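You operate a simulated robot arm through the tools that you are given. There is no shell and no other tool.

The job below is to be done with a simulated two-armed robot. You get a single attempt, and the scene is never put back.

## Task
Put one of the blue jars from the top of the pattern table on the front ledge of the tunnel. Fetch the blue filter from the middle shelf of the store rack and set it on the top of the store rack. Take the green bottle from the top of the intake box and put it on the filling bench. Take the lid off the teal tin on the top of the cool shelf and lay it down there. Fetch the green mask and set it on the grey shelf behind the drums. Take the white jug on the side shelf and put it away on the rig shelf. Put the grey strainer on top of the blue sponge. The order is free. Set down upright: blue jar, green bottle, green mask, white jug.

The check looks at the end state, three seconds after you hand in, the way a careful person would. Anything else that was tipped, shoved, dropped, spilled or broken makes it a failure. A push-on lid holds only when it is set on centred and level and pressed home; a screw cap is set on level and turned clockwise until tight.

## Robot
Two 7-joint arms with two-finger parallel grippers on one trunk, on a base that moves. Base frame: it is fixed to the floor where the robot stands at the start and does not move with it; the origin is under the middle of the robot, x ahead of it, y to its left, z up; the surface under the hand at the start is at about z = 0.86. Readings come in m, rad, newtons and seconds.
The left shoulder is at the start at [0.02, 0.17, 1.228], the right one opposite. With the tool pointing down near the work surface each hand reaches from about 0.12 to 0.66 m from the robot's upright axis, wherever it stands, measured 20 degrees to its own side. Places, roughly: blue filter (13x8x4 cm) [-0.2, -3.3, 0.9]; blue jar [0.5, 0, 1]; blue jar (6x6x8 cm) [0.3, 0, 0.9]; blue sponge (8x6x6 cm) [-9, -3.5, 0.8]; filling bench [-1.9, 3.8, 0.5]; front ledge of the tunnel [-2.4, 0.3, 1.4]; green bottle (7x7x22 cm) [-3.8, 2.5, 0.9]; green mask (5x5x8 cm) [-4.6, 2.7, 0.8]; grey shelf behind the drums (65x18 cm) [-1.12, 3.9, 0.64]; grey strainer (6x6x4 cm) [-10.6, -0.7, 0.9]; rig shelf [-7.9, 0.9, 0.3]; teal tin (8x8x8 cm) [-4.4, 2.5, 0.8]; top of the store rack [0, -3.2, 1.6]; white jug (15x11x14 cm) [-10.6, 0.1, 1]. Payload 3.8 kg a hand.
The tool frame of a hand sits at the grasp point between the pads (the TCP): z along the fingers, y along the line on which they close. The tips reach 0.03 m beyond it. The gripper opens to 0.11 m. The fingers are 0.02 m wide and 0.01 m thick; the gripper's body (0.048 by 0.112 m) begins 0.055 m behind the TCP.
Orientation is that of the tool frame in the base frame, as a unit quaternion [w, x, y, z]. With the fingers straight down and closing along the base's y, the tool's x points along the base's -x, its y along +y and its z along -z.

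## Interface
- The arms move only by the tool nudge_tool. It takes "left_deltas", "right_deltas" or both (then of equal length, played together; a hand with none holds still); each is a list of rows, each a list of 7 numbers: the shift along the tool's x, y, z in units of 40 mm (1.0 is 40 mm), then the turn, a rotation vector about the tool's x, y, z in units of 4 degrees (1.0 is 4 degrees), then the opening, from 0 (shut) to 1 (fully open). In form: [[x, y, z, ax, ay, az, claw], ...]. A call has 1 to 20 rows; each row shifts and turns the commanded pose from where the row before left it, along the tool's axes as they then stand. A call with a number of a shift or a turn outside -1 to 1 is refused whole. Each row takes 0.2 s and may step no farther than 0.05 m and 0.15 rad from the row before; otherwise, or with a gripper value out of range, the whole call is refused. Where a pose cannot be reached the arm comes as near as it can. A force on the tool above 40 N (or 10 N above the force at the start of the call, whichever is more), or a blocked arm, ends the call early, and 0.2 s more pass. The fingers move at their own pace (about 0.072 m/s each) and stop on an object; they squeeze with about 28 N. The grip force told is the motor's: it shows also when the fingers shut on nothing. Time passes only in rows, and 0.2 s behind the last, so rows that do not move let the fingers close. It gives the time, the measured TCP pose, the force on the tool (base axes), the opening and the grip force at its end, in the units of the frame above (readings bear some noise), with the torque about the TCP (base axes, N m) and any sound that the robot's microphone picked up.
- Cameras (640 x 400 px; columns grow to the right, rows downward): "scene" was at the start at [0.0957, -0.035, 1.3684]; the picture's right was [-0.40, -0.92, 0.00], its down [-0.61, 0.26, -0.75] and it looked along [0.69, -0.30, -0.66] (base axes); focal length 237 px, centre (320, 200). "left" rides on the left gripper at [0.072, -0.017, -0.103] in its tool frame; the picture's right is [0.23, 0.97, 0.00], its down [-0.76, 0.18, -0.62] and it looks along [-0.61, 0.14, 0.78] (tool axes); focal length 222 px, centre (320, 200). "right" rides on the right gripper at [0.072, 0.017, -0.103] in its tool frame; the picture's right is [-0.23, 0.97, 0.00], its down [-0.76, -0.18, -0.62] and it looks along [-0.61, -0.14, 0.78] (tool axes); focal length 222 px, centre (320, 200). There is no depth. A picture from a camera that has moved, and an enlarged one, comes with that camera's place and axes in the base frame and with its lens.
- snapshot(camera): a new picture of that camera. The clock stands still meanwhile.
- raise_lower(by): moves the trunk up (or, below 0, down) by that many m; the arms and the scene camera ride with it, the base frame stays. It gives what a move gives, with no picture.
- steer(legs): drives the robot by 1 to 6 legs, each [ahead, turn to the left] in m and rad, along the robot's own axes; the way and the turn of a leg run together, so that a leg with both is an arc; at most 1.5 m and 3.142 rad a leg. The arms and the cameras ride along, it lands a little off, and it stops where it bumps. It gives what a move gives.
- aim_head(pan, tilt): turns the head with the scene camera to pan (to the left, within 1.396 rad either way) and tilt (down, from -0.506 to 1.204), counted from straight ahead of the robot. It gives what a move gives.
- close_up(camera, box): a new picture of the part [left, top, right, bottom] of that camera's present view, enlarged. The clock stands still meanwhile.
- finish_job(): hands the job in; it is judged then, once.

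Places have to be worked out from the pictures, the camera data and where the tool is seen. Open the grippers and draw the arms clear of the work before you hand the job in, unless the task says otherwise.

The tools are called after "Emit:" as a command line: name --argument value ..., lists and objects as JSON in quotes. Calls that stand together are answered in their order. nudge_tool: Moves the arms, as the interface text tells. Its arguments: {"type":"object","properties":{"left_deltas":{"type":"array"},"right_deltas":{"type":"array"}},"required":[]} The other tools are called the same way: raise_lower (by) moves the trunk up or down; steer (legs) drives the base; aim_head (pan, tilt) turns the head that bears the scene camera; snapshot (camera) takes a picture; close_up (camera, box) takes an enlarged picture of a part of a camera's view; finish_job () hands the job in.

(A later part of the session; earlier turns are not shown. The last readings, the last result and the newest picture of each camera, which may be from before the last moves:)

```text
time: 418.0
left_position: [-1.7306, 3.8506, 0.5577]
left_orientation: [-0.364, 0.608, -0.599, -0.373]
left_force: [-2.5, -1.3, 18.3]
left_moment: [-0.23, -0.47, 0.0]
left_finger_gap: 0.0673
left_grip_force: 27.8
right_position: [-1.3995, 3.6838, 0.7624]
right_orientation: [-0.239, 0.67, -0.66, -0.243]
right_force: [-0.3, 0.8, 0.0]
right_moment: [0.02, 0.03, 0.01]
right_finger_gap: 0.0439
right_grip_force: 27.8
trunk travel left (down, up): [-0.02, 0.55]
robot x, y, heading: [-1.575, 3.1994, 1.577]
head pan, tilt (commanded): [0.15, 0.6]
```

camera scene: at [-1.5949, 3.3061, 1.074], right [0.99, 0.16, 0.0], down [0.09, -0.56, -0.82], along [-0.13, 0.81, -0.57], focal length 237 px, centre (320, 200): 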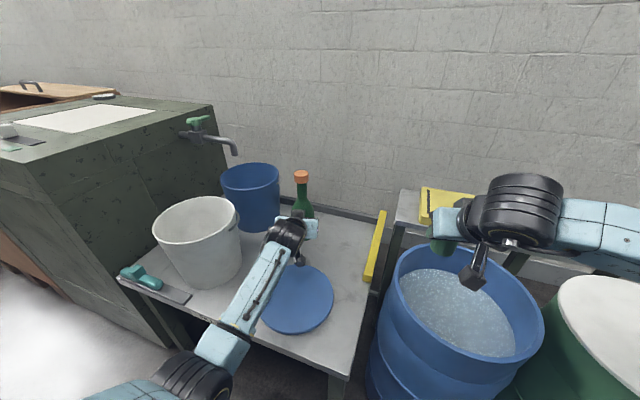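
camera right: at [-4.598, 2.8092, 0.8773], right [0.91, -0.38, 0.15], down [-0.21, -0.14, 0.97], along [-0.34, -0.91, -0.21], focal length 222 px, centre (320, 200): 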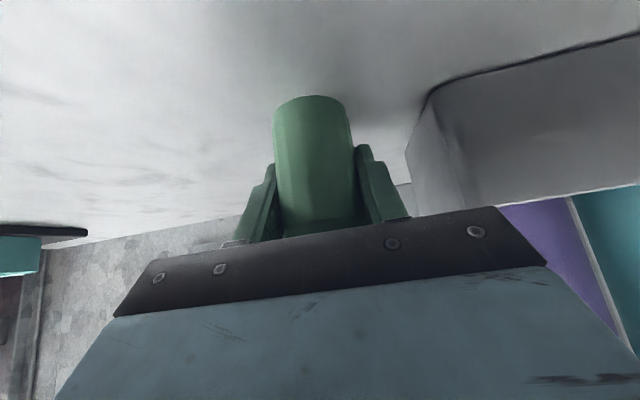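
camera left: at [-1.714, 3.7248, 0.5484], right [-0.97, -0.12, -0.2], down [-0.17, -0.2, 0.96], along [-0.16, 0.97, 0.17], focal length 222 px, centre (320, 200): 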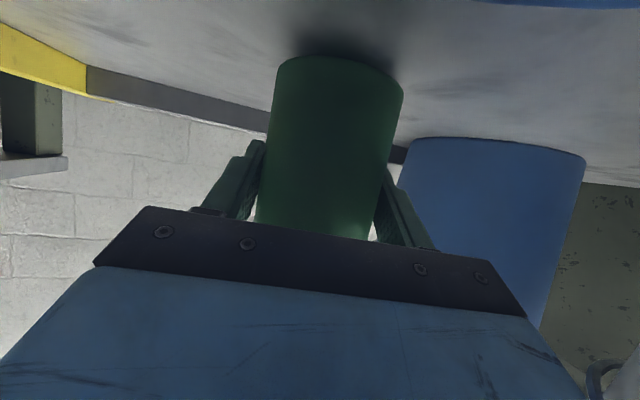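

Contact (18 N). I relieve, open, and withdraw back along the fingers.

Emit:
nudge_tool --left_deltas '[[-0.06, 0, -0.03, 0, 0, 0, 0.3], [0, 0, 0, 0, 0, 0, 0.75], [0, 0, 0, 0, 0, 0, 1], [0, 0, 0, 0, 0, 0, 1]]'

Emit:
snapshot --camera "left"

Emit:
close_up --camera "scene" --box '[220, 140, 400, 300]'

```text
time: 419.0
left_position: [-1.7318, 3.8489, 0.5544]
left_orientation: [-0.361, 0.609, -0.601, -0.37]
left_force: [-0.7, -0.4, 0.0]
left_moment: [-0.02, 0.01, 0.03]
left_finger_gap: 0.11
left_grip_force: 0.1
right_position: [-1.4007, 3.6844, 0.7612]
right_orientation: [-0.237, 0.671, -0.66, -0.242]
right_force: [-0.8, 0.4, -0.1]
right_moment: [-0.03, 0.02, 0.0]
right_finger_gap: 0.0437
right_grip_force: 28.1
trunk travel left (down, up): [-0.02, 0.55]
robot x, y, heading: [-1.5821, 3.1988, 1.578]
head pan, tilt (commanded): [0.15, 0.6]
```

```text
taken
camera left: at [-1.7136, 3.7248, 0.539], right [-0.97, -0.12, -0.2], down [-0.17, -0.2, 0.96], along [-0.16, 0.97, 0.17], focal length 222 px, centre (320, 200)
```

left: 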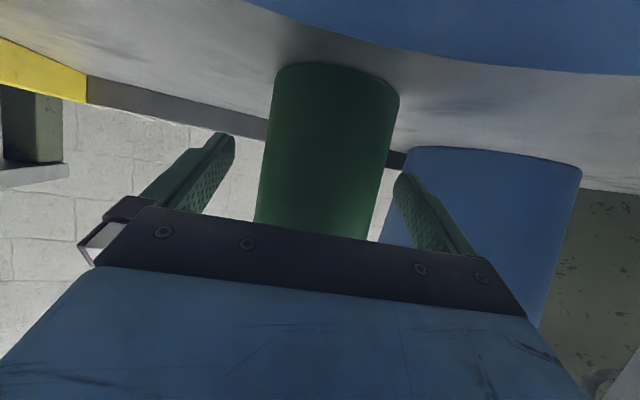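

```text
2.50 times, centred on (310, 220) of scene
camera zoom: at [-1.5948, 3.3058, 1.074], right [0.99, 0.16, 0.0], down [0.09, -0.56, -0.83], along [-0.13, 0.81, -0.56], focal length 593 px, centre (345, 150)
```

zoom: 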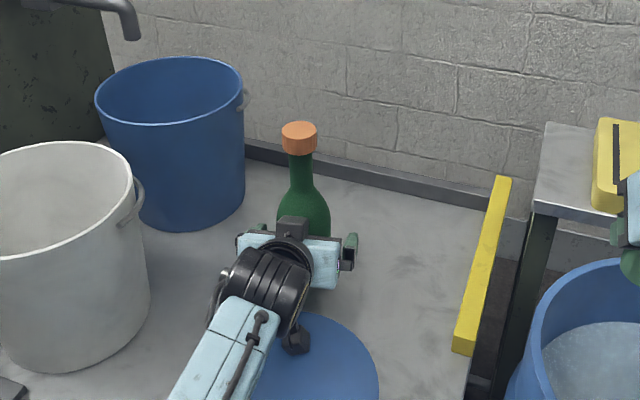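

The bottle stands free. I withdraw along the finger direction (back and up).

Emit:
nudge_tool --left_deltas '[[-0.1, 0, -0.4, 0, 0, 0, 1], [-0.2, 0, -0.7, 0, 0, 0, 1], [-0.3, 0, -0.8, 0, 0, 0, 1], [-0.5, 0, -0.8, 0, 0, 0, 1], [-0.6, 0, -0.7, 0, 0, 0, 1], [-0.6, 0, -0.7, 0, 0, 0, 1], [0, 0, 0, 0, 0, 0, 1]]'

Emit:
snapshot --camera "scene"

```text
time: 420.6
left_position: [-1.7284, 3.745, 0.7109]
left_orientation: [-0.361, 0.61, -0.601, -0.37]
left_force: [0.5, 0.4, 0.4]
left_moment: [0.02, 0.03, -0.01]
left_finger_gap: 0.1098
left_grip_force: 0.1
right_position: [-1.3994, 3.6842, 0.7615]
right_orientation: [-0.238, 0.67, -0.66, -0.242]
right_force: [-1.2, 0.2, -0.5]
right_moment: [0.0, -0.02, -0.04]
right_finger_gap: 0.0438
right_grip_force: 27.9
trunk travel left (down, up): [-0.02, 0.55]
robot x, y, heading: [-1.5784, 3.2015, 1.576]
head pan, tilt (commanded): [0.15, 0.6]
```

```text
taken
camera scene: at [-1.5948, 3.3057, 1.074], right [0.99, 0.16, 0.0], down [0.09, -0.56, -0.83], along [-0.13, 0.81, -0.56], focal length 237 px, centre (320, 200)
```

scene: 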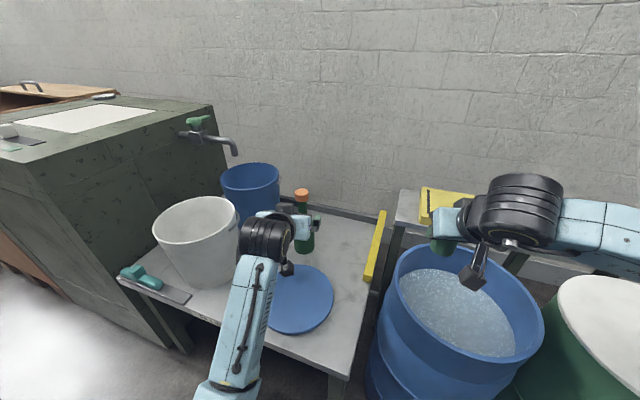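

Bottle is placed. I raise the trunk 0.4 m, then "parallel-park" 0.3 m to the right (turn left, reverse, turn back, forward) so the right arm faces the shelf behind the drums, staying away from the grey post.

Emit:
raise_lower --by 0.4

Emit:
steer --legs '[[0.0, 0.7], [-0.45, 0.0], [0.0, -0.7], [0.26, 0.0]]'

Emit:
aim_head --pan -0.1 --tilt 0.7

Emit:
snapshot --camera "scene"

```text
time: 424.4
left_position: [-1.7297, 3.7459, 1.1101]
left_orientation: [-0.362, 0.609, -0.602, -0.37]
left_force: [0.0, 0.0, 0.3]
left_moment: [-0.01, 0.01, 0.02]
left_finger_gap: 0.1101
left_grip_force: 0.1
right_position: [-1.4005, 3.6854, 1.1609]
right_orientation: [-0.237, 0.671, -0.66, -0.243]
right_force: [0.0, -0.5, -0.4]
right_moment: [-0.04, -0.01, 0.0]
right_finger_gap: 0.0437
right_grip_force: 28.0
trunk travel left (down, up): [-0.42, 0.15]
robot x, y, heading: [-1.5773, 3.1995, 1.577]
head pan, tilt (commanded): [0.15, 0.6]
```

```text
time: 432.4
left_position: [-1.4326, 3.6572, 1.1102]
left_orientation: [-0.359, 0.612, -0.599, -0.372]
left_force: [0.2, 0.6, -0.4]
left_moment: [-0.02, -0.03, -0.01]
left_finger_gap: 0.1101
left_grip_force: 0.1
right_position: [-1.1035, 3.5999, 1.1614]
right_orientation: [-0.236, 0.675, -0.655, -0.245]
right_force: [-1.1, 0.9, -0.5]
right_moment: [-0.01, 0.02, 0.02]
right_finger_gap: 0.0437
right_grip_force: 27.9
trunk travel left (down, up): [-0.42, 0.15]
robot x, y, heading: [-1.2805, 3.1108, 1.589]
head pan, tilt (commanded): [0.15, 0.6]
```

```text
time: 433.2
left_position: [-1.4333, 3.6567, 1.1106]
left_orientation: [-0.359, 0.612, -0.598, -0.372]
left_force: [0.3, 0.8, -0.1]
left_moment: [0.03, 0.02, 0.0]
left_finger_gap: 0.11
left_grip_force: 0.0
right_position: [-1.103, 3.5998, 1.1616]
right_orientation: [-0.236, 0.674, -0.656, -0.244]
right_force: [0.0, 0.2, -1.3]
right_moment: [-0.02, -0.01, 0.02]
right_finger_gap: 0.0437
right_grip_force: 28.1
trunk travel left (down, up): [-0.42, 0.15]
robot x, y, heading: [-1.2791, 3.111, 1.588]
head pan, tilt (commanded): [-0.099, 0.7]
```

```text
taken
camera scene: at [-1.2728, 3.2154, 1.4654], right [1.0, -0.08, 0.0], down [-0.05, -0.64, -0.77], along [0.06, 0.76, -0.64], focal length 237 px, centre (320, 200)
```

scene: 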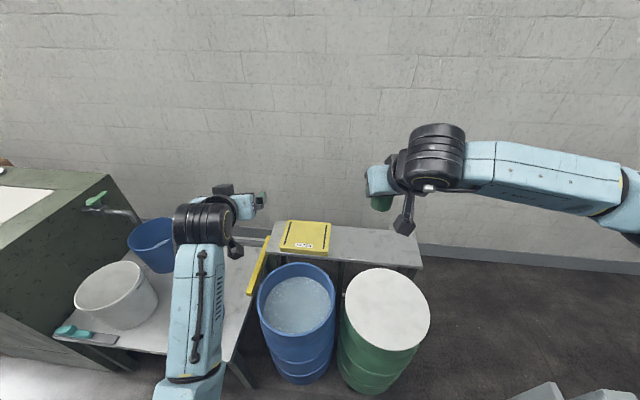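

The shelf behind the drums is free right of the yellow box; target ≈[-1.05,3.865]. I lift the left hand for safety, drive 9 cm closer and lower the trunk 0.3 m.

Emit:
nudge_tool --left_deltas '[[-0.83, 0, -0.44, 0, 0, 0, 1], [-0.83, 0, -0.44, 0, 0, 0, 1], [-0.83, 0, -0.44, 0, 0, 0, 1], [-0.83, 0, -0.44, 0, 0, 0, 1]]'

Emit:
steer --legs '[[0.09, 0.0]]'

Emit:
raise_lower --by -0.3

Emit:
snapshot --camera "scene"

Emit:
snapshot --camera "right"

```text
time: 434.2
left_position: [-1.4311, 3.658, 1.2629]
left_orientation: [-0.36, 0.612, -0.599, -0.372]
left_force: [0.0, 0.6, 0.9]
left_moment: [-0.02, -0.01, -0.03]
left_finger_gap: 0.1101
left_grip_force: 0.1
right_position: [-1.1028, 3.5994, 1.161]
right_orientation: [-0.236, 0.674, -0.656, -0.244]
right_force: [-0.7, 0.0, 0.3]
right_moment: [-0.01, 0.02, -0.03]
right_finger_gap: 0.0435
right_grip_force: 28.2
trunk travel left (down, up): [-0.42, 0.15]
robot x, y, heading: [-1.2752, 3.1124, 1.593]
head pan, tilt (commanded): [-0.099, 0.7]
```

```text
time: 435.3
left_position: [-1.434, 3.7467, 1.2616]
left_orientation: [-0.36, 0.612, -0.598, -0.372]
left_force: [-1.0, 0.4, -0.7]
left_moment: [0.02, -0.04, -0.02]
left_finger_gap: 0.11
left_grip_force: 0.1
right_position: [-1.1038, 3.6871, 1.1616]
right_orientation: [-0.235, 0.674, -0.656, -0.245]
right_force: [-0.1, -0.1, -0.6]
right_moment: [-0.02, 0.0, 0.0]
right_finger_gap: 0.0437
right_grip_force: 27.6
trunk travel left (down, up): [-0.42, 0.15]
robot x, y, heading: [-1.2786, 3.198, 1.585]
head pan, tilt (commanded): [-0.099, 0.7]
```

```text
time: 438.3
left_position: [-1.4382, 3.7485, 0.9611]
left_orientation: [-0.361, 0.613, -0.598, -0.369]
left_force: [-0.2, 0.4, -0.4]
left_moment: [0.0, 0.02, -0.01]
left_finger_gap: 0.11
left_grip_force: 0.1
right_position: [-1.1088, 3.6875, 0.8609]
right_orientation: [-0.236, 0.676, -0.655, -0.243]
right_force: [0.2, 0.4, 0.0]
right_moment: [0.02, 0.0, 0.01]
right_finger_gap: 0.0437
right_grip_force: 28.0
trunk travel left (down, up): [-0.12, 0.45]
robot x, y, heading: [-1.2809, 3.1988, 1.587]
head pan, tilt (commanded): [-0.099, 0.7]
```

```text
taken
camera scene: at [-1.2795, 3.3064, 1.1648], right [1.0, -0.08, 0.01], down [-0.05, -0.64, -0.76], along [0.07, 0.76, -0.65], focal length 237 px, centre (320, 200)
```

scene: 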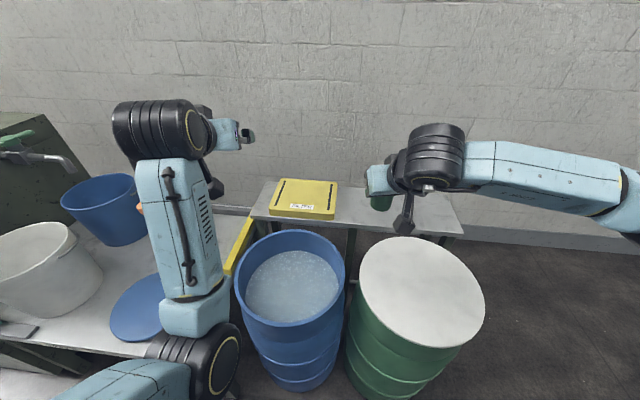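

```text
taken
camera right: at [-1.1223, 3.566, 0.8951], right [-0.98, 0.15, 0.14], down [0.17, 0.2, 0.97], along [0.11, 0.97, -0.22], focal length 222 px, centre (320, 200)
```

right: 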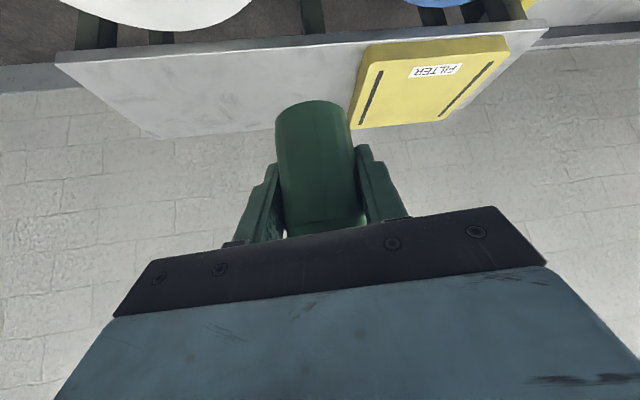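

The camera frame shows a slight roll (0.01) after lowering – perhaps the left elbow is resting on something. I raise the trunk 0.1 m again and check.

Emit:
raise_lower --by 0.1

Emit:
aim_head --pan 0.4 --tilt 1.1

Emit:
snapshot --camera "scene"

```text
time: 439.6
left_position: [-1.4334, 3.7447, 1.0631]
left_orientation: [-0.359, 0.612, -0.598, -0.372]
left_force: [1.3, 0.0, -0.3]
left_moment: [0.01, -0.02, 0.01]
left_finger_gap: 0.11
left_grip_force: 0.1
right_position: [-1.1032, 3.6867, 0.9619]
right_orientation: [-0.237, 0.674, -0.656, -0.244]
right_force: [0.8, -0.7, -0.1]
right_moment: [-0.02, 0.02, 0.01]
right_finger_gap: 0.0437
right_grip_force: 27.9
trunk travel left (down, up): [-0.22, 0.35]
robot x, y, heading: [-1.28, 3.1971, 1.587]
head pan, tilt (commanded): [-0.099, 0.7]
```

```text
time: 440.6
left_position: [-1.4338, 3.7456, 1.063]
left_orientation: [-0.36, 0.612, -0.598, -0.372]
left_force: [0.8, -0.6, 0.8]
left_moment: [0.02, 0.0, 0.0]
left_finger_gap: 0.1096
left_grip_force: 0.2
right_position: [-1.1053, 3.6865, 0.9616]
right_orientation: [-0.237, 0.674, -0.655, -0.245]
right_force: [0.0, -0.1, -0.4]
right_moment: [0.0, 0.0, -0.03]
right_finger_gap: 0.0434
right_grip_force: 28.1
trunk travel left (down, up): [-0.22, 0.35]
robot x, y, heading: [-1.2782, 3.1964, 1.584]
head pan, tilt (commanded): [0.4, 1.1]
```

```text
taken
camera scene: at [-1.3067, 3.2764, 1.2354], right [0.92, 0.4, 0.0], down [0.36, -0.81, -0.45], along [-0.18, 0.42, -0.89], focal length 237 px, centre (320, 200)
```

scene: 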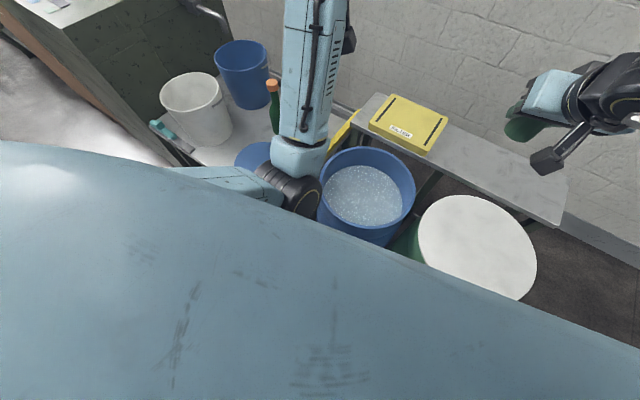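

Raising removed the roll, so something was in contact. I check the grey post on my right, near the right elbow.

Emit:
aim_head --pan -0.9 --tilt 0.7

Emit:
snapshot --camera "scene"

Emit:
aim_head --pan 0.9 --tilt 0.9

Emit:
snapshot --camera "scene"

```text
time: 442.0
left_position: [-1.4331, 3.7443, 1.0635]
left_orientation: [-0.359, 0.612, -0.598, -0.372]
left_force: [-0.6, -0.1, -1.0]
left_moment: [-0.01, 0.02, 0.0]
left_finger_gap: 0.1098
left_grip_force: 0.1
right_position: [-1.1054, 3.6868, 0.9622]
right_orientation: [-0.237, 0.674, -0.656, -0.244]
right_force: [-0.2, 0.5, -1.0]
right_moment: [0.02, -0.02, -0.01]
right_finger_gap: 0.0433
right_grip_force: 27.9
trunk travel left (down, up): [-0.22, 0.35]
robot x, y, heading: [-1.2787, 3.2015, 1.588]
head pan, tilt (commanded): [-0.901, 0.7]
```

```text
taken
camera scene: at [-1.2156, 3.2725, 1.2654], right [0.63, -0.77, 0.0], down [-0.5, -0.41, -0.76], along [0.59, 0.49, -0.64], focal length 237 px, centre (320, 200)
```

scene: 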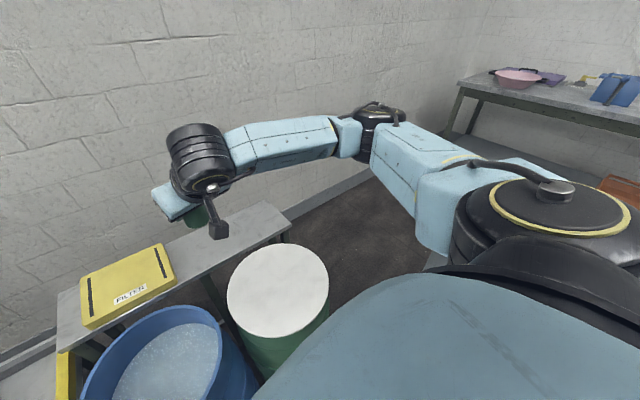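

```text
time: 443.8
left_position: [-1.433, 3.7458, 1.0627]
left_orientation: [-0.36, 0.612, -0.598, -0.372]
left_force: [0.3, 0.0, 0.1]
left_moment: [-0.05, 0.03, -0.01]
left_finger_gap: 0.1098
left_grip_force: 0.0
right_position: [-1.1034, 3.6859, 0.9611]
right_orientation: [-0.236, 0.674, -0.656, -0.244]
right_force: [0.3, 1.1, -0.5]
right_moment: [-0.02, 0.03, -0.01]
right_finger_gap: 0.0433
right_grip_force: 28.6
trunk travel left (down, up): [-0.22, 0.35]
robot x, y, heading: [-1.2789, 3.2023, 1.585]
head pan, tilt (commanded): [0.901, 0.901]
```

```text
taken
camera scene: at [-1.3411, 3.2646, 1.2492], right [0.61, 0.79, 0.0], down [0.62, -0.48, -0.62], along [-0.49, 0.38, -0.78], focal length 237 px, centre (320, 200)
```

scene: 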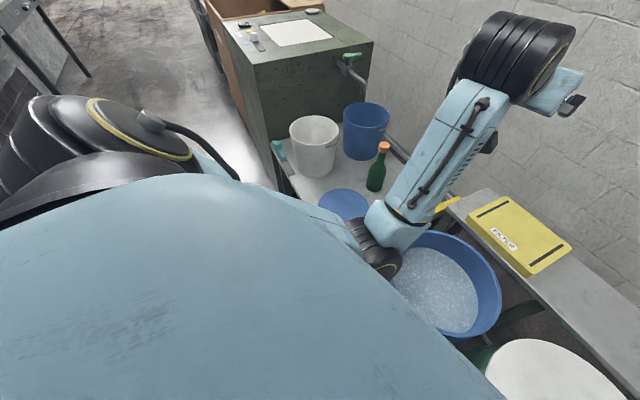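

The right upper arm was above the post's top, which explains the contact. I raise the trunk 0.3 m, back up, and re-park 0.15 m further left so the arm stays clear of the post.

Emit:
raise_lower --by 0.3

Emit:
steer --legs '[[-0.3, 0.0], [0.0, 0.45], [0.33, 0.0], [0.0, -0.45]]'

Emit:
aim_head --pan -0.9 --tilt 0.7

Emit:
snapshot --camera "scene"

```text
time: 446.8
left_position: [-1.433, 3.7458, 1.362]
left_orientation: [-0.36, 0.612, -0.598, -0.372]
left_force: [-0.3, -0.1, 0.0]
left_moment: [0.0, 0.01, 0.03]
left_finger_gap: 0.1102
left_grip_force: 0.0
right_position: [-1.1051, 3.6861, 1.2609]
right_orientation: [-0.236, 0.674, -0.656, -0.243]
right_force: [0.0, -1.0, 1.0]
right_moment: [0.01, -0.02, 0.02]
right_finger_gap: 0.0434
right_grip_force: 28.3
trunk travel left (down, up): [-0.52, 0.05]
robot x, y, heading: [-1.2764, 3.1985, 1.585]
head pan, tilt (commanded): [0.901, 0.901]
```

```text
time: 453.3
left_position: [-1.5811, 3.7321, 1.3629]
left_orientation: [-0.358, 0.614, -0.597, -0.373]
left_force: [0.4, -0.2, -0.2]
left_moment: [-0.02, 0.0, -0.01]
left_finger_gap: 0.1097
left_grip_force: 0.1
right_position: [-1.2504, 3.6757, 1.2615]
right_orientation: [-0.237, 0.675, -0.654, -0.245]
right_force: [0.1, 0.8, 0.1]
right_moment: [-0.03, -0.01, 0.0]
right_finger_gap: 0.0436
right_grip_force: 28.4
trunk travel left (down, up): [-0.52, 0.05]
robot x, y, heading: [-1.4216, 3.1868, 1.593]
head pan, tilt (commanded): [0.901, 0.901]
```

```text
time: 455.1
left_position: [-1.5803, 3.733, 1.3637]
left_orientation: [-0.358, 0.614, -0.597, -0.373]
left_force: [0.8, 0.2, 0.2]
left_moment: [0.0, -0.01, -0.02]
left_finger_gap: 0.1101
left_grip_force: 0.0
right_position: [-1.2518, 3.6752, 1.2616]
right_orientation: [-0.236, 0.675, -0.655, -0.245]
right_force: [-0.3, 0.4, -0.4]
right_moment: [-0.02, 0.0, 0.0]
right_finger_gap: 0.0432
right_grip_force: 28.4
trunk travel left (down, up): [-0.52, 0.05]
robot x, y, heading: [-1.4255, 3.1892, 1.593]
head pan, tilt (commanded): [-0.901, 0.7]
```

```text
taken
camera scene: at [-1.3601, 3.2611, 1.5654], right [0.64, -0.77, 0.0], down [-0.5, -0.41, -0.76], along [0.59, 0.49, -0.64], focal length 237 px, centre (320, 200)
```

scene: 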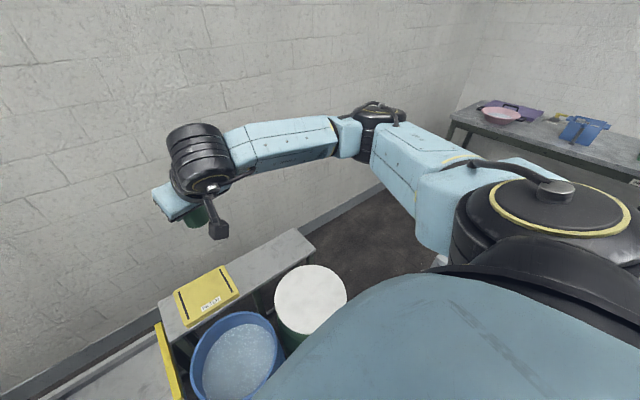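

Now I extend the right hand forward-right at this height to above the target spot, before lowering.

Emit:
nudge_tool --right_deltas '[[-0.58, -0.69, 0.483, 0, 0, 0, 0.2], [-0.58, -0.69, 0.483, 0, 0, 0, 0.2], [-0.58, -0.69, 0.483, 0, 0, 0, 0.2], [-0.58, -0.69, 0.483, 0, 0, 0, 0.2], [-0.58, -0.69, 0.483, 0, 0, 0, 0.2], [-0.58, -0.69, 0.483, 0, 0, 0, 0.2], [0, 0, 0, 0, 0, 0, 0.2]]'

Emit:
raise_lower --by -0.3

Emit:
snapshot --camera "scene"

Emit:
snapshot --camera "right"

```text
time: 456.7
left_position: [-1.5804, 3.732, 1.3636]
left_orientation: [-0.359, 0.613, -0.596, -0.374]
left_force: [0.0, -0.6, -0.4]
left_moment: [0.02, 0.01, 0.0]
left_finger_gap: 0.1101
left_grip_force: 0.0
right_position: [-1.0911, 3.8609, 1.2614]
right_orientation: [-0.237, 0.676, -0.653, -0.245]
right_force: [0.2, -0.7, -0.5]
right_moment: [0.03, 0.01, 0.0]
right_finger_gap: 0.0434
right_grip_force: 28.2
trunk travel left (down, up): [-0.52, 0.05]
robot x, y, heading: [-1.4207, 3.188, 1.593]
head pan, tilt (commanded): [-0.901, 0.7]
```

```text
time: 459.7
left_position: [-1.581, 3.7324, 1.0628]
left_orientation: [-0.358, 0.614, -0.596, -0.373]
left_force: [-0.3, 0.0, -0.1]
left_moment: [0.02, -0.01, -0.03]
left_finger_gap: 0.11
left_grip_force: 0.0
right_position: [-1.0912, 3.861, 0.9608]
right_orientation: [-0.236, 0.676, -0.654, -0.245]
right_force: [-0.5, 0.5, -0.3]
right_moment: [0.02, 0.03, -0.02]
right_finger_gap: 0.0433
right_grip_force: 27.6
trunk travel left (down, up): [-0.22, 0.35]
robot x, y, heading: [-1.4242, 3.1859, 1.59]
head pan, tilt (commanded): [-0.901, 0.7]
```

```text
taken
camera scene: at [-1.36, 3.2609, 1.2655], right [0.64, -0.77, 0.0], down [-0.5, -0.41, -0.76], along [0.59, 0.49, -0.64], focal length 237 px, centre (320, 200)
```

scene: 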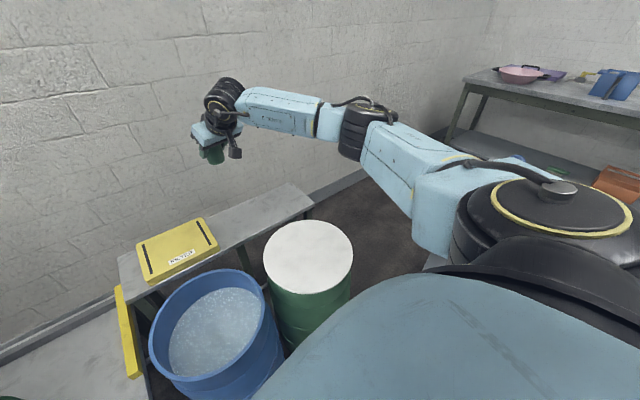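

```text
taken
camera right: at [-1.1041, 3.7389, 0.9942], right [-0.98, 0.14, 0.15], down [0.17, 0.19, 0.97], along [0.11, 0.97, -0.21], focal length 222 px, centre (320, 200)
```

right: 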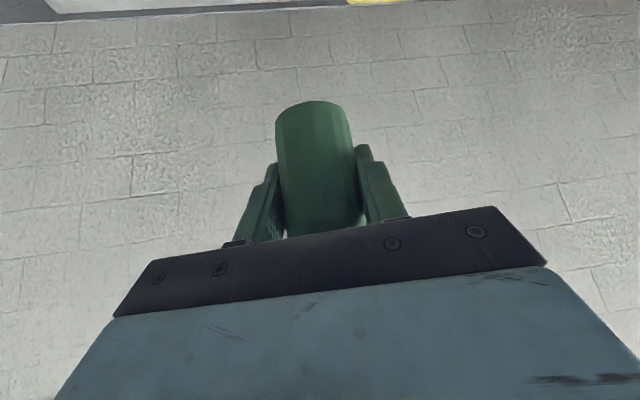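

No roll now; ~8 cm clearance to the post. I lower the trunk another 0.2 m and check again.

Emit:
raise_lower --by -0.2

Emit:
snapshot --camera "scene"

Emit:
snapshot --camera "right"

```text
time: 461.9
left_position: [-1.5812, 3.7322, 0.8619]
left_orientation: [-0.359, 0.613, -0.597, -0.373]
left_force: [-0.3, -0.2, -0.2]
left_moment: [-0.01, -0.02, 0.01]
left_finger_gap: 0.1099
left_grip_force: 0.0
right_position: [-1.09, 3.8624, 0.7614]
right_orientation: [-0.237, 0.675, -0.654, -0.245]
right_force: [-0.5, 0.5, -0.2]
right_moment: [-0.02, 0.01, 0.0]
right_finger_gap: 0.0432
right_grip_force: 28.5
trunk travel left (down, up): [-0.02, 0.55]
robot x, y, heading: [-1.4227, 3.186, 1.59]
head pan, tilt (commanded): [-0.901, 0.7]
```

```text
taken
camera scene: at [-1.36, 3.2609, 1.0655], right [0.64, -0.77, 0.0], down [-0.5, -0.41, -0.77], along [0.59, 0.49, -0.64], focal length 237 px, centre (320, 200)
```

scene: 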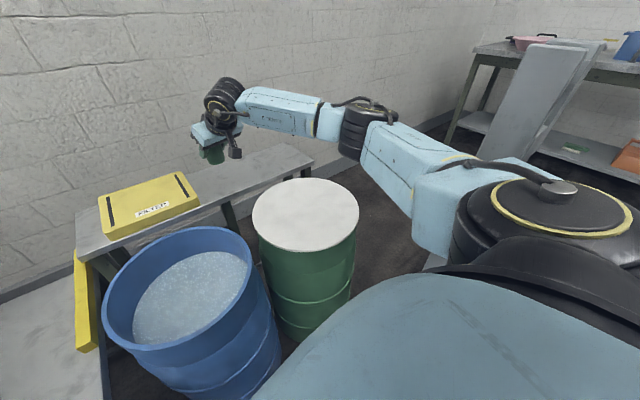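

```text
taken
camera right: at [-1.1041, 3.7389, 0.7943], right [-0.98, 0.14, 0.15], down [0.17, 0.19, 0.97], along [0.11, 0.97, -0.21], focal length 222 px, centre (320, 200)
```

right: 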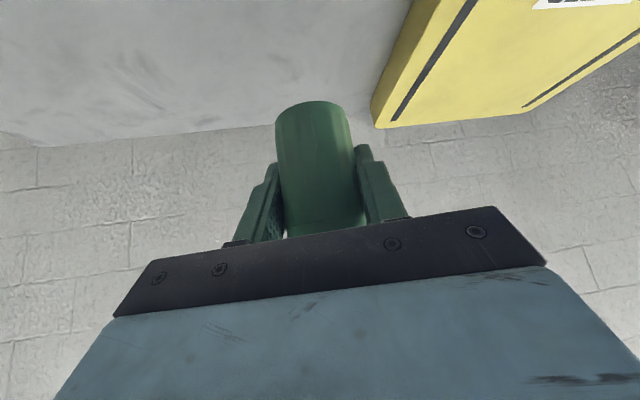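

Spot under the mask is free (yellow box ~4 cm to the left). I shift 3 cm right and lower ~5.5 cm with the arm, then look.

Emit:
nudge_tool --right_deltas '[[0.29, -0.25, 0.35, 0, 0, 0, 0.2], [0.29, -0.25, 0.35, 0, 0, 0, 0.2], [0.29, -0.25, 0.35, 0, 0, 0, 0.2], [0, 0, 0, 0, 0, 0, 0.2]]'

Emit:
snapshot --camera "right"

Emit:
close_up --camera "scene" --box '[80, 60, 380, 260]'

```text
time: 462.9
left_position: [-1.5805, 3.7327, 0.8618]
left_orientation: [-0.358, 0.614, -0.597, -0.372]
left_force: [0.2, -0.3, -0.6]
left_moment: [0.01, 0.03, 0.01]
left_finger_gap: 0.11
left_grip_force: 0.1
right_position: [-1.0605, 3.8639, 0.7061]
right_orientation: [-0.236, 0.675, -0.655, -0.245]
right_force: [0.3, -0.4, -0.6]
right_moment: [0.02, -0.01, 0.0]
right_finger_gap: 0.0434
right_grip_force: 28.2
trunk travel left (down, up): [-0.02, 0.55]
robot x, y, heading: [-1.422, 3.1867, 1.595]
head pan, tilt (commanded): [-0.901, 0.7]
```

```text
taken
camera right: at [-1.0731, 3.7406, 0.7397], right [-0.98, 0.14, 0.15], down [0.17, 0.19, 0.97], along [0.11, 0.97, -0.21], focal length 222 px, centre (320, 200)
```

right: 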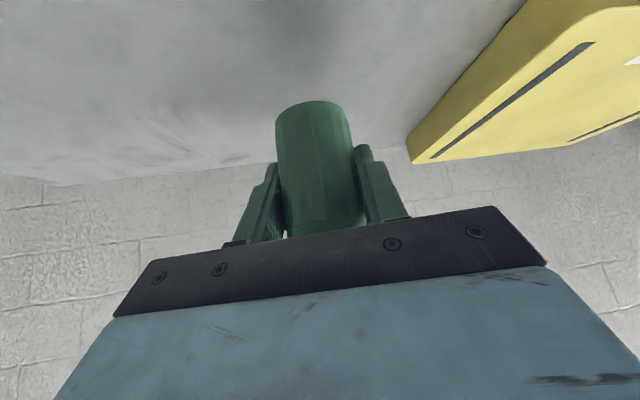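

```text
2.00 times, centred on (230, 160) of scene
camera zoom: at [-1.36, 3.261, 1.0654], right [0.64, -0.77, 0.0], down [-0.5, -0.41, -0.76], along [0.59, 0.49, -0.64], focal length 474 px, centre (500, 280)
```

zoom: 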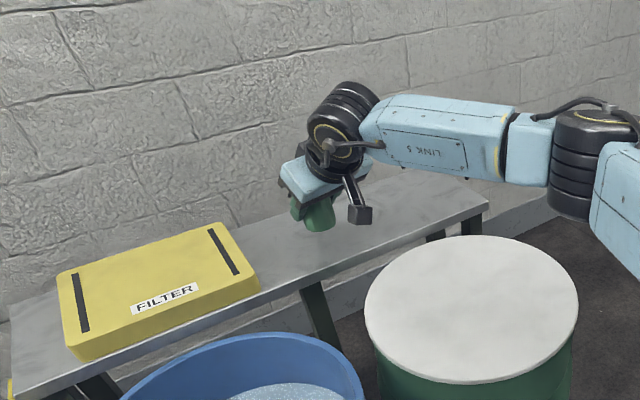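

Mask is above the middle of the shelf's free part, ~2 cm to go. Lowering in 3 mm steps.

Emit:
nudge_tool --right_deltas '[[0.06, 0, 0.072, 0, 0, 0, 0.2], [0.06, 0, 0.072, 0, 0, 0, 0.2], [0.06, 0, 0.072, 0, 0, 0, 0.2], [0.06, 0, 0.072, 0, 0, 0, 0.2], [0, 0, 0, 0, 0, 0, 0.2]]'

Emit:
nudge_tool --right_deltas '[[0.05, 0, 0.06, 0, 0, 0, 0.2], [0.05, 0, 0.06, 0, 0, 0, 0.2], [0, 0, 0, 0, 0, 0, 0.2]]'

```text
time: 464.1
left_position: [-1.5806, 3.7329, 0.8628]
left_orientation: [-0.359, 0.613, -0.597, -0.373]
left_force: [0.4, 0.1, 1.1]
left_moment: [0.01, -0.01, 0.04]
left_finger_gap: 0.1098
left_grip_force: 0.1
right_position: [-1.0612, 3.8627, 0.6903]
right_orientation: [-0.235, 0.676, -0.654, -0.245]
right_force: [0.5, -0.2, -0.4]
right_moment: [-0.01, 0.0, -0.02]
right_finger_gap: 0.0431
right_grip_force: 27.9
trunk travel left (down, up): [-0.02, 0.55]
robot x, y, heading: [-1.4253, 3.188, 1.593]
head pan, tilt (commanded): [-0.901, 0.7]
```

```text
time: 464.9
left_position: [-1.5803, 3.7324, 0.8617]
left_orientation: [-0.358, 0.614, -0.597, -0.373]
left_force: [0.0, 0.7, -0.6]
left_moment: [0.01, 0.01, 0.0]
left_finger_gap: 0.1099
left_grip_force: 0.0
right_position: [-1.0621, 3.8627, 0.6832]
right_orientation: [-0.236, 0.675, -0.655, -0.244]
right_force: [0.1, -0.4, -0.5]
right_moment: [0.01, 0.04, 0.0]
right_finger_gap: 0.0431
right_grip_force: 27.4
trunk travel left (down, up): [-0.02, 0.55]
robot x, y, heading: [-1.4213, 3.1879, 1.596]
head pan, tilt (commanded): [-0.901, 0.7]
```

Emit:
nudge_tool --right_deltas '[[0.05, 0, 0.06, 0, 0, 0, 0.2], [0.05, 0, 0.06, 0, 0, 0, 0.2], [0, 0, 0, 0, 0, 0, 0.2]]'

Emit:
snapshot --camera "right"

```text
time: 465.7
left_position: [-1.5811, 3.7333, 0.8624]
left_orientation: [-0.358, 0.614, -0.597, -0.372]
left_force: [-0.5, 0.0, -0.1]
left_moment: [0.02, 0.0, -0.02]
left_finger_gap: 0.1099
left_grip_force: 0.1
right_position: [-1.0615, 3.8636, 0.6775]
right_orientation: [-0.236, 0.676, -0.655, -0.244]
right_force: [-0.3, 0.1, -0.2]
right_moment: [0.01, -0.02, -0.03]
right_finger_gap: 0.0434
right_grip_force: 27.9
trunk travel left (down, up): [-0.02, 0.55]
robot x, y, heading: [-1.4243, 3.1845, 1.593]
head pan, tilt (commanded): [-0.901, 0.7]
```

```text
taken
camera right: at [-1.0744, 3.7398, 0.7116], right [-0.98, 0.14, 0.15], down [0.17, 0.19, 0.97], along [0.11, 0.97, -0.21], focal length 222 px, centre (320, 200)
```

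right: 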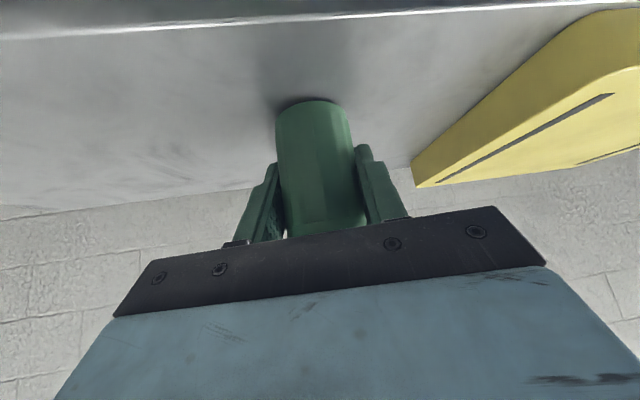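

Nearly down (shadow meets the base). Two more small steps with force check.

Emit:
nudge_tool --right_deltas '[[0.045, 0, 0.054, 0, 0, 0, 0.2], [0.045, 0, 0.054, 0, 0, 0, 0.2], [0, 0, 0, 0, 0, 0, 0.2]]'

Emit:
nudge_tool --right_deltas '[[0.045, 0, 0.054, 0, 0, 0, 0.2], [0, 0, 0, 0, 0, 0, 0.2]]'

```text
time: 466.5
left_position: [-1.5813, 3.7315, 0.8631]
left_orientation: [-0.359, 0.613, -0.596, -0.373]
left_force: [0.0, 0.1, 0.2]
left_moment: [0.01, -0.03, -0.01]
left_finger_gap: 0.1099
left_grip_force: 0.1
right_position: [-1.0607, 3.8634, 0.6733]
right_orientation: [-0.237, 0.675, -0.655, -0.245]
right_force: [1.7, -0.3, 4.6]
right_moment: [-0.02, -0.07, 0.01]
right_finger_gap: 0.0434
right_grip_force: 28.1
trunk travel left (down, up): [-0.02, 0.55]
robot x, y, heading: [-1.4196, 3.1856, 1.595]
head pan, tilt (commanded): [-0.901, 0.7]
```

```text
time: 467.1
left_position: [-1.5817, 3.7327, 0.8631]
left_orientation: [-0.36, 0.613, -0.596, -0.374]
left_force: [0.6, -0.3, 0.5]
left_moment: [0.01, 0.0, 0.0]
left_finger_gap: 0.1098
left_grip_force: 0.2
right_position: [-1.062, 3.8622, 0.6743]
right_orientation: [-0.239, 0.674, -0.654, -0.247]
right_force: [2.5, 0.1, 17.1]
right_moment: [-0.17, -0.19, 0.0]
right_finger_gap: 0.0434
right_grip_force: 28.0
trunk travel left (down, up): [-0.02, 0.55]
robot x, y, heading: [-1.4223, 3.1873, 1.593]
head pan, tilt (commanded): [-0.901, 0.7]
```

Contact. I relieve the pressure, open, and check before withdrawing.

Emit:
nudge_tool --right_deltas '[[-0.05, 0, -0.06, 0, 0, 0, 0.2], [0, 0, 0, 0, 0, 0, 0.5], [0, 0, 0, 0, 0, 0, 0.7], [0, 0, 0, 0, 0, 0, 0.7]]'

Emit:
snapshot --camera "right"

Emit:
nudge_tool --right_deltas '[[0, 0, -0.4, 0, 0, 0, 0.7], [0, 0, -0.7, 0, 0, 0, 0.7], [0, 0, -0.8, 0, 0, 0, 0.7], [0, 0, -0.9, 0, 0, 0, 0.7], [0, 0, -0.9, 0, 0, 0, 0.7], [0, 0, 0, 0, 0, 0, 0.7]]'

Emit:
snapshot --camera "right"

Emit:
snapshot --camera "scene"

```text
time: 468.1
left_position: [-1.5805, 3.7332, 0.8629]
left_orientation: [-0.359, 0.614, -0.597, -0.373]
left_force: [0.2, -0.7, 0.3]
left_moment: [0.02, 0.01, 0.0]
left_finger_gap: 0.1099
left_grip_force: 0.1
right_position: [-1.0624, 3.8624, 0.6715]
right_orientation: [-0.235, 0.676, -0.654, -0.245]
right_force: [-1.1, -0.1, -0.3]
right_moment: [0.02, -0.02, -0.04]
right_finger_gap: 0.0771
right_grip_force: 0.1
trunk travel left (down, up): [-0.02, 0.55]
robot x, y, heading: [-1.4191, 3.1852, 1.594]
head pan, tilt (commanded): [-0.901, 0.7]
```

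```text
taken
camera right: at [-1.0743, 3.7397, 0.7062], right [-0.98, 0.14, 0.15], down [0.17, 0.19, 0.97], along [0.11, 0.97, -0.21], focal length 222 px, centre (320, 200)
```

right: 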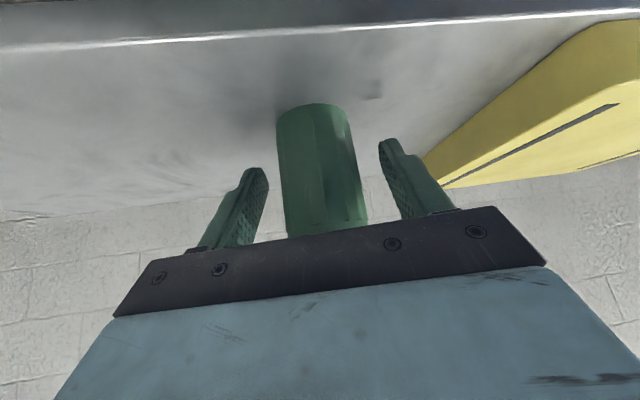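

```text
time: 469.5
left_position: [-1.5808, 3.7323, 0.863]
left_orientation: [-0.359, 0.613, -0.597, -0.373]
left_force: [0.2, -0.4, -0.2]
left_moment: [0.02, -0.02, 0.01]
left_finger_gap: 0.1102
left_grip_force: 0.1
right_position: [-1.0593, 3.7682, 0.7881]
right_orientation: [-0.236, 0.675, -0.655, -0.245]
right_force: [-0.4, 0.4, -0.6]
right_moment: [0.0, 0.02, 0.02]
right_finger_gap: 0.0771
right_grip_force: 0.0
trunk travel left (down, up): [-0.02, 0.55]
robot x, y, heading: [-1.4211, 3.1883, 1.59]
head pan, tilt (commanded): [-0.901, 0.7]
```

```text
taken
camera right: at [-1.0722, 3.6454, 0.8218], right [-0.98, 0.14, 0.15], down [0.17, 0.19, 0.97], along [0.11, 0.97, -0.21], focal length 222 px, centre (320, 200)
```

right: 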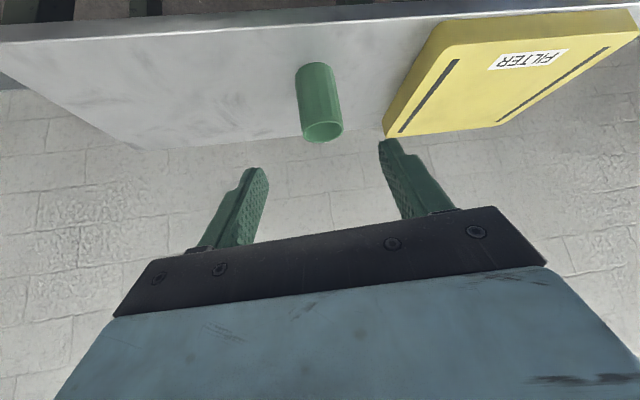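

```text
taken
camera scene: at [-1.36, 3.2609, 1.0654], right [0.64, -0.77, 0.0], down [-0.5, -0.41, -0.77], along [0.59, 0.49, -0.64], focal length 237 px, centre (320, 200)
```

scene: 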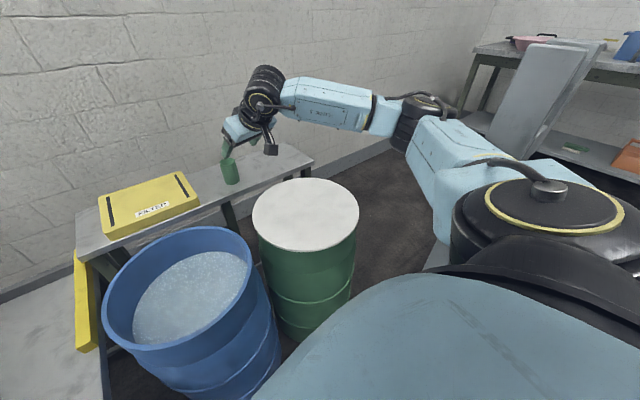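

Bottle and mask are done. I raise the trunk, back away from the drums, and head west down the corridor for the jug and strainer.

Emit:
raise_lower --by 0.4

Emit:
nudge_tool --left_deltas '[[0.3, 0, -0.6, 0, 0, 0, 1], [0.3, 0, -0.6, 0, 0, 0, 1], [0.3, 0, -0.6, 0, 0, 0, 1], [0, 0, -0.6, 0, 0, 0, 1]]' --right_deltas '[[0.5, 0.7, -0.4, 0, 0, 0, 0.7], [0.5, 0.7, -0.4, 0, 0, 0, 0.7], [0.5, 0.7, -0.4, 0, 0, 0, 0.7], [0.5, 0.7, -0.4, 0, 0, 0, 0.7]]'

Emit:
steer --legs '[[-0.15, 0.0], [0.0, 1.5]]'

Emit:
aim_head --pan 0.0 --tilt 0.3

Emit:
snapshot --camera "scene"

```text
time: 473.3
left_position: [-1.5805, 3.7332, 1.2609]
left_orientation: [-0.359, 0.613, -0.597, -0.372]
left_force: [0.2, -0.8, 0.2]
left_moment: [0.0, -0.04, 0.01]
left_finger_gap: 0.1101
left_grip_force: 0.1
right_position: [-1.06, 3.7688, 1.1877]
right_orientation: [-0.235, 0.676, -0.654, -0.245]
right_force: [0.4, 0.3, -1.3]
right_moment: [-0.04, -0.02, 0.01]
right_finger_gap: 0.077
right_grip_force: 0.1
trunk travel left (down, up): [-0.42, 0.15]
robot x, y, heading: [-1.4215, 3.1919, 1.595]
head pan, tilt (commanded): [-0.901, 0.7]
```

```text
time: 474.3
left_position: [-1.5794, 3.6325, 1.2743]
left_orientation: [-0.359, 0.613, -0.597, -0.373]
left_force: [0.1, -0.4, 0.9]
left_moment: [-0.01, -0.02, 0.02]
left_finger_gap: 0.11
left_grip_force: 0.1
right_position: [-1.1681, 3.6608, 1.1841]
right_orientation: [-0.237, 0.675, -0.655, -0.245]
right_force: [-0.4, -0.2, 0.2]
right_moment: [0.03, 0.01, 0.02]
right_finger_gap: 0.0773
right_grip_force: 0.1
trunk travel left (down, up): [-0.42, 0.15]
robot x, y, heading: [-1.4212, 3.1867, 1.589]
head pan, tilt (commanded): [-0.901, 0.7]
```

```text
time: 479.3
left_position: [-1.8759, 2.925, 1.2746]
left_orientation: [-0.014, 0.855, -0.027, -0.517]
left_force: [0.0, 0.3, -0.6]
left_moment: [0.02, -0.01, 0.01]
left_finger_gap: 0.11
left_grip_force: 0.0
right_position: [-1.8689, 3.3351, 1.1833]
right_orientation: [-0.009, 0.94, -0.027, -0.339]
right_force: [-0.3, -0.8, -0.1]
right_moment: [0.0, -0.01, 0.01]
right_finger_gap: 0.077
right_grip_force: 0.1
trunk travel left (down, up): [-0.42, 0.15]
robot x, y, heading: [-1.4182, 3.0357, 3.069]
head pan, tilt (commanded): [-0.901, 0.7]
```

```text
time: 480.5
left_position: [-1.8758, 2.9248, 1.2736]
left_orientation: [-0.014, 0.856, -0.027, -0.517]
left_force: [-0.7, 0.6, -0.3]
left_moment: [0.0, 0.02, 0.0]
left_finger_gap: 0.11
left_grip_force: 0.0
right_position: [-1.8693, 3.3345, 1.1824]
right_orientation: [-0.01, 0.94, -0.029, -0.339]
right_force: [0.0, -0.2, -0.5]
right_moment: [-0.01, -0.02, 0.01]
right_finger_gap: 0.0769
right_grip_force: 0.0
trunk travel left (down, up): [-0.42, 0.15]
robot x, y, heading: [-1.4219, 3.041, 3.075]
head pan, tilt (commanded): [0.0, 0.3]
```

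```text
taken
camera scene: at [-1.5361, 3.0458, 1.5015], right [0.07, 1.0, 0.0], down [0.3, -0.02, -0.96], along [-0.95, 0.07, -0.3], focal length 237 px, centre (320, 200)
```

scene: 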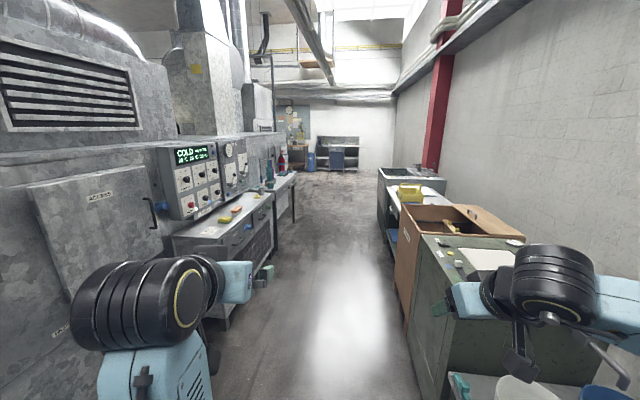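

Corridor is clear. I drive 3 m west along its middle and look again.

Emit:
steer --legs '[[1.5, 0.0], [1.5, 0.0], [0.0, -0.05]]'

Emit:
snapshot --camera "scene"

```text
time: 495.4
left_position: [-4.8763, 3.136, 1.2749]
left_orientation: [-0.025, 0.855, -0.046, -0.516]
left_force: [-0.8, -0.4, 0.3]
left_moment: [-0.02, 0.0, 0.02]
left_finger_gap: 0.1098
left_grip_force: 0.0
right_position: [-4.8505, 3.5457, 1.1843]
right_orientation: [-0.017, 0.94, -0.049, -0.339]
right_force: [-0.6, 0.5, 0.3]
right_moment: [0.0, 0.03, 0.03]
right_finger_gap: 0.077
right_grip_force: 0.1
trunk travel left (down, up): [-0.42, 0.15]
robot x, y, heading: [-4.4143, 3.2275, 3.023]
head pan, tilt (commanded): [0.0, 0.3]
```

```text
taken
camera scene: at [-4.5315, 3.2413, 1.5015], right [0.11, 0.99, 0.0], down [0.29, -0.03, -0.96], along [-0.95, 0.11, -0.3], focal length 237 px, centre (320, 200)
```

scene: 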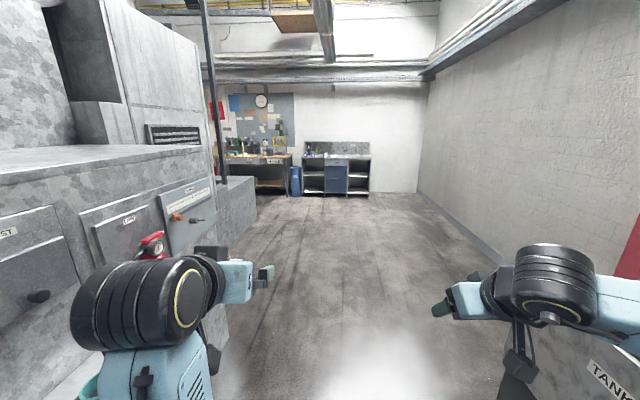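

The west area is open. I drive on ~2.2 m and look to the left around the tunnel's end.

Emit:
steer --legs '[[1.5, 0.0], [0.8, 0.0]]'

Emit:
aim_head --pan 0.9 --tilt 0.3

Emit:
snapshot --camera "scene"

```text
time: 506.8
left_position: [-7.1899, 3.4241, 1.2749]
left_orientation: [-0.029, 0.854, -0.053, -0.516]
left_force: [0.6, -0.2, 0.0]
left_moment: [-0.02, -0.01, -0.01]
left_finger_gap: 0.1102
left_grip_force: 0.1
right_position: [-7.1574, 3.834, 1.1832]
right_orientation: [-0.02, 0.939, -0.057, -0.339]
right_force: [0.1, 0.3, 0.4]
right_moment: [-0.01, 0.0, -0.01]
right_finger_gap: 0.0772
right_grip_force: 0.0
trunk travel left (down, up): [-0.42, 0.15]
robot x, y, heading: [-6.7257, 3.5094, 3.016]
head pan, tilt (commanded): [0.0, 0.3]
```

```text
time: 508.0
left_position: [-7.1903, 3.4251, 1.2754]
left_orientation: [-0.029, 0.854, -0.053, -0.517]
left_force: [-0.1, 0.4, 0.5]
left_moment: [-0.02, 0.01, 0.01]
left_finger_gap: 0.11
left_grip_force: 0.0
right_position: [-7.1579, 3.833, 1.1838]
right_orientation: [-0.02, 0.939, -0.057, -0.339]
right_force: [0.1, -0.2, 0.3]
right_moment: [-0.01, -0.01, -0.02]
right_finger_gap: 0.077
right_grip_force: 0.1
trunk travel left (down, up): [-0.42, 0.15]
robot x, y, heading: [-6.7248, 3.5102, 3.011]
head pan, tilt (commanded): [0.901, 0.3]
```

```text
taken
camera scene: at [-6.8171, 3.4459, 1.5015], right [-0.69, 0.72, 0.0], down [0.21, 0.21, -0.96], along [-0.69, -0.66, -0.3], focal length 237 px, centre (320, 200)
```

scene: 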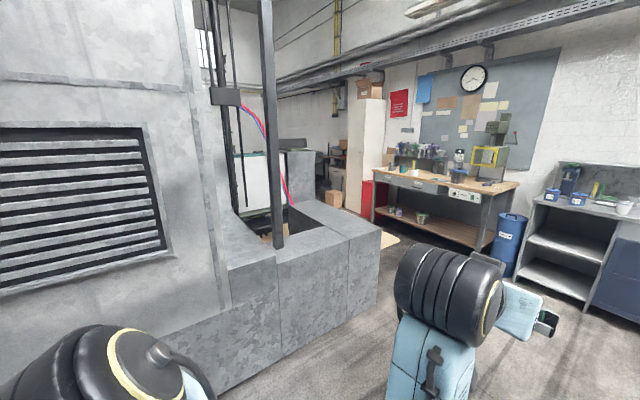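

The aisle continues west then south, between the tunnel's pit frame (corner ≈[-8.4,2.64]) and the west bench (front x≈-9.9). I drive to about [-8.95,3.3] and turn south.

Emit:
steer --legs '[[0.0, 0.22], [1.4, 0.0], [0.85, 0.0], [0.0, 1.45]]'

Emit:
aim_head --pan 0.0 --tilt 0.35

Emit:
snapshot --camera "scene"

```text
time: 523.5
left_position: [-8.8694, 2.9076, 1.2748]
left_orientation: [0.354, 0.627, 0.582, -0.377]
left_force: [-0.3, -0.3, 0.6]
left_moment: [0.02, 0.03, 0.01]
left_finger_gap: 0.1099
left_grip_force: 0.0
right_position: [-9.2812, 2.9199, 1.1835]
right_orientation: [0.232, 0.688, 0.641, -0.248]
right_force: [0.6, 0.3, 0.0]
right_moment: [0.0, 0.01, 0.0]
right_finger_gap: 0.0768
right_grip_force: 0.2
trunk travel left (down, up): [-0.42, 0.15]
robot x, y, heading: [-8.9772, 3.3702, -1.649]
head pan, tilt (commanded): [0.901, 0.3]
```

```text
time: 524.7
left_position: [-8.8678, 2.9082, 1.2749]
left_orientation: [0.353, 0.628, 0.582, -0.378]
left_force: [0.0, 0.7, -0.4]
left_moment: [-0.02, -0.02, 0.01]
left_finger_gap: 0.1102
left_grip_force: 0.1
right_position: [-9.2804, 2.9198, 1.1835]
right_orientation: [0.232, 0.688, 0.641, -0.248]
right_force: [1.2, 0.4, -0.2]
right_moment: [0.01, 0.04, 0.0]
right_finger_gap: 0.077
right_grip_force: 0.1
trunk travel left (down, up): [-0.42, 0.15]
robot x, y, heading: [-8.9803, 3.3661, -1.653]
head pan, tilt (commanded): [0.0, 0.351]
```

```text
taken
camera scene: at [-8.9907, 3.2507, 1.4968], right [-1.0, 0.08, 0.0], down [0.03, 0.34, -0.94], along [-0.07, -0.94, -0.34], focal length 237 px, centre (320, 200)
```

scene: 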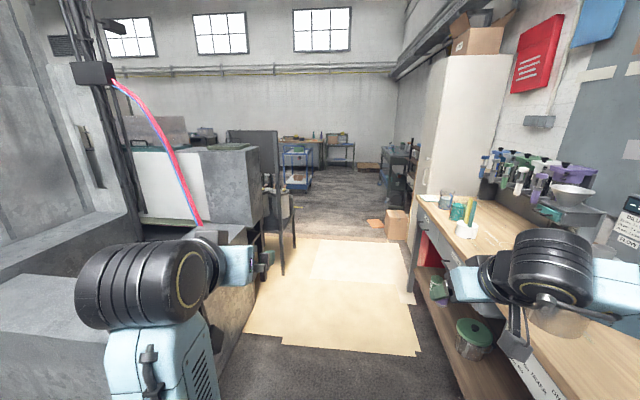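

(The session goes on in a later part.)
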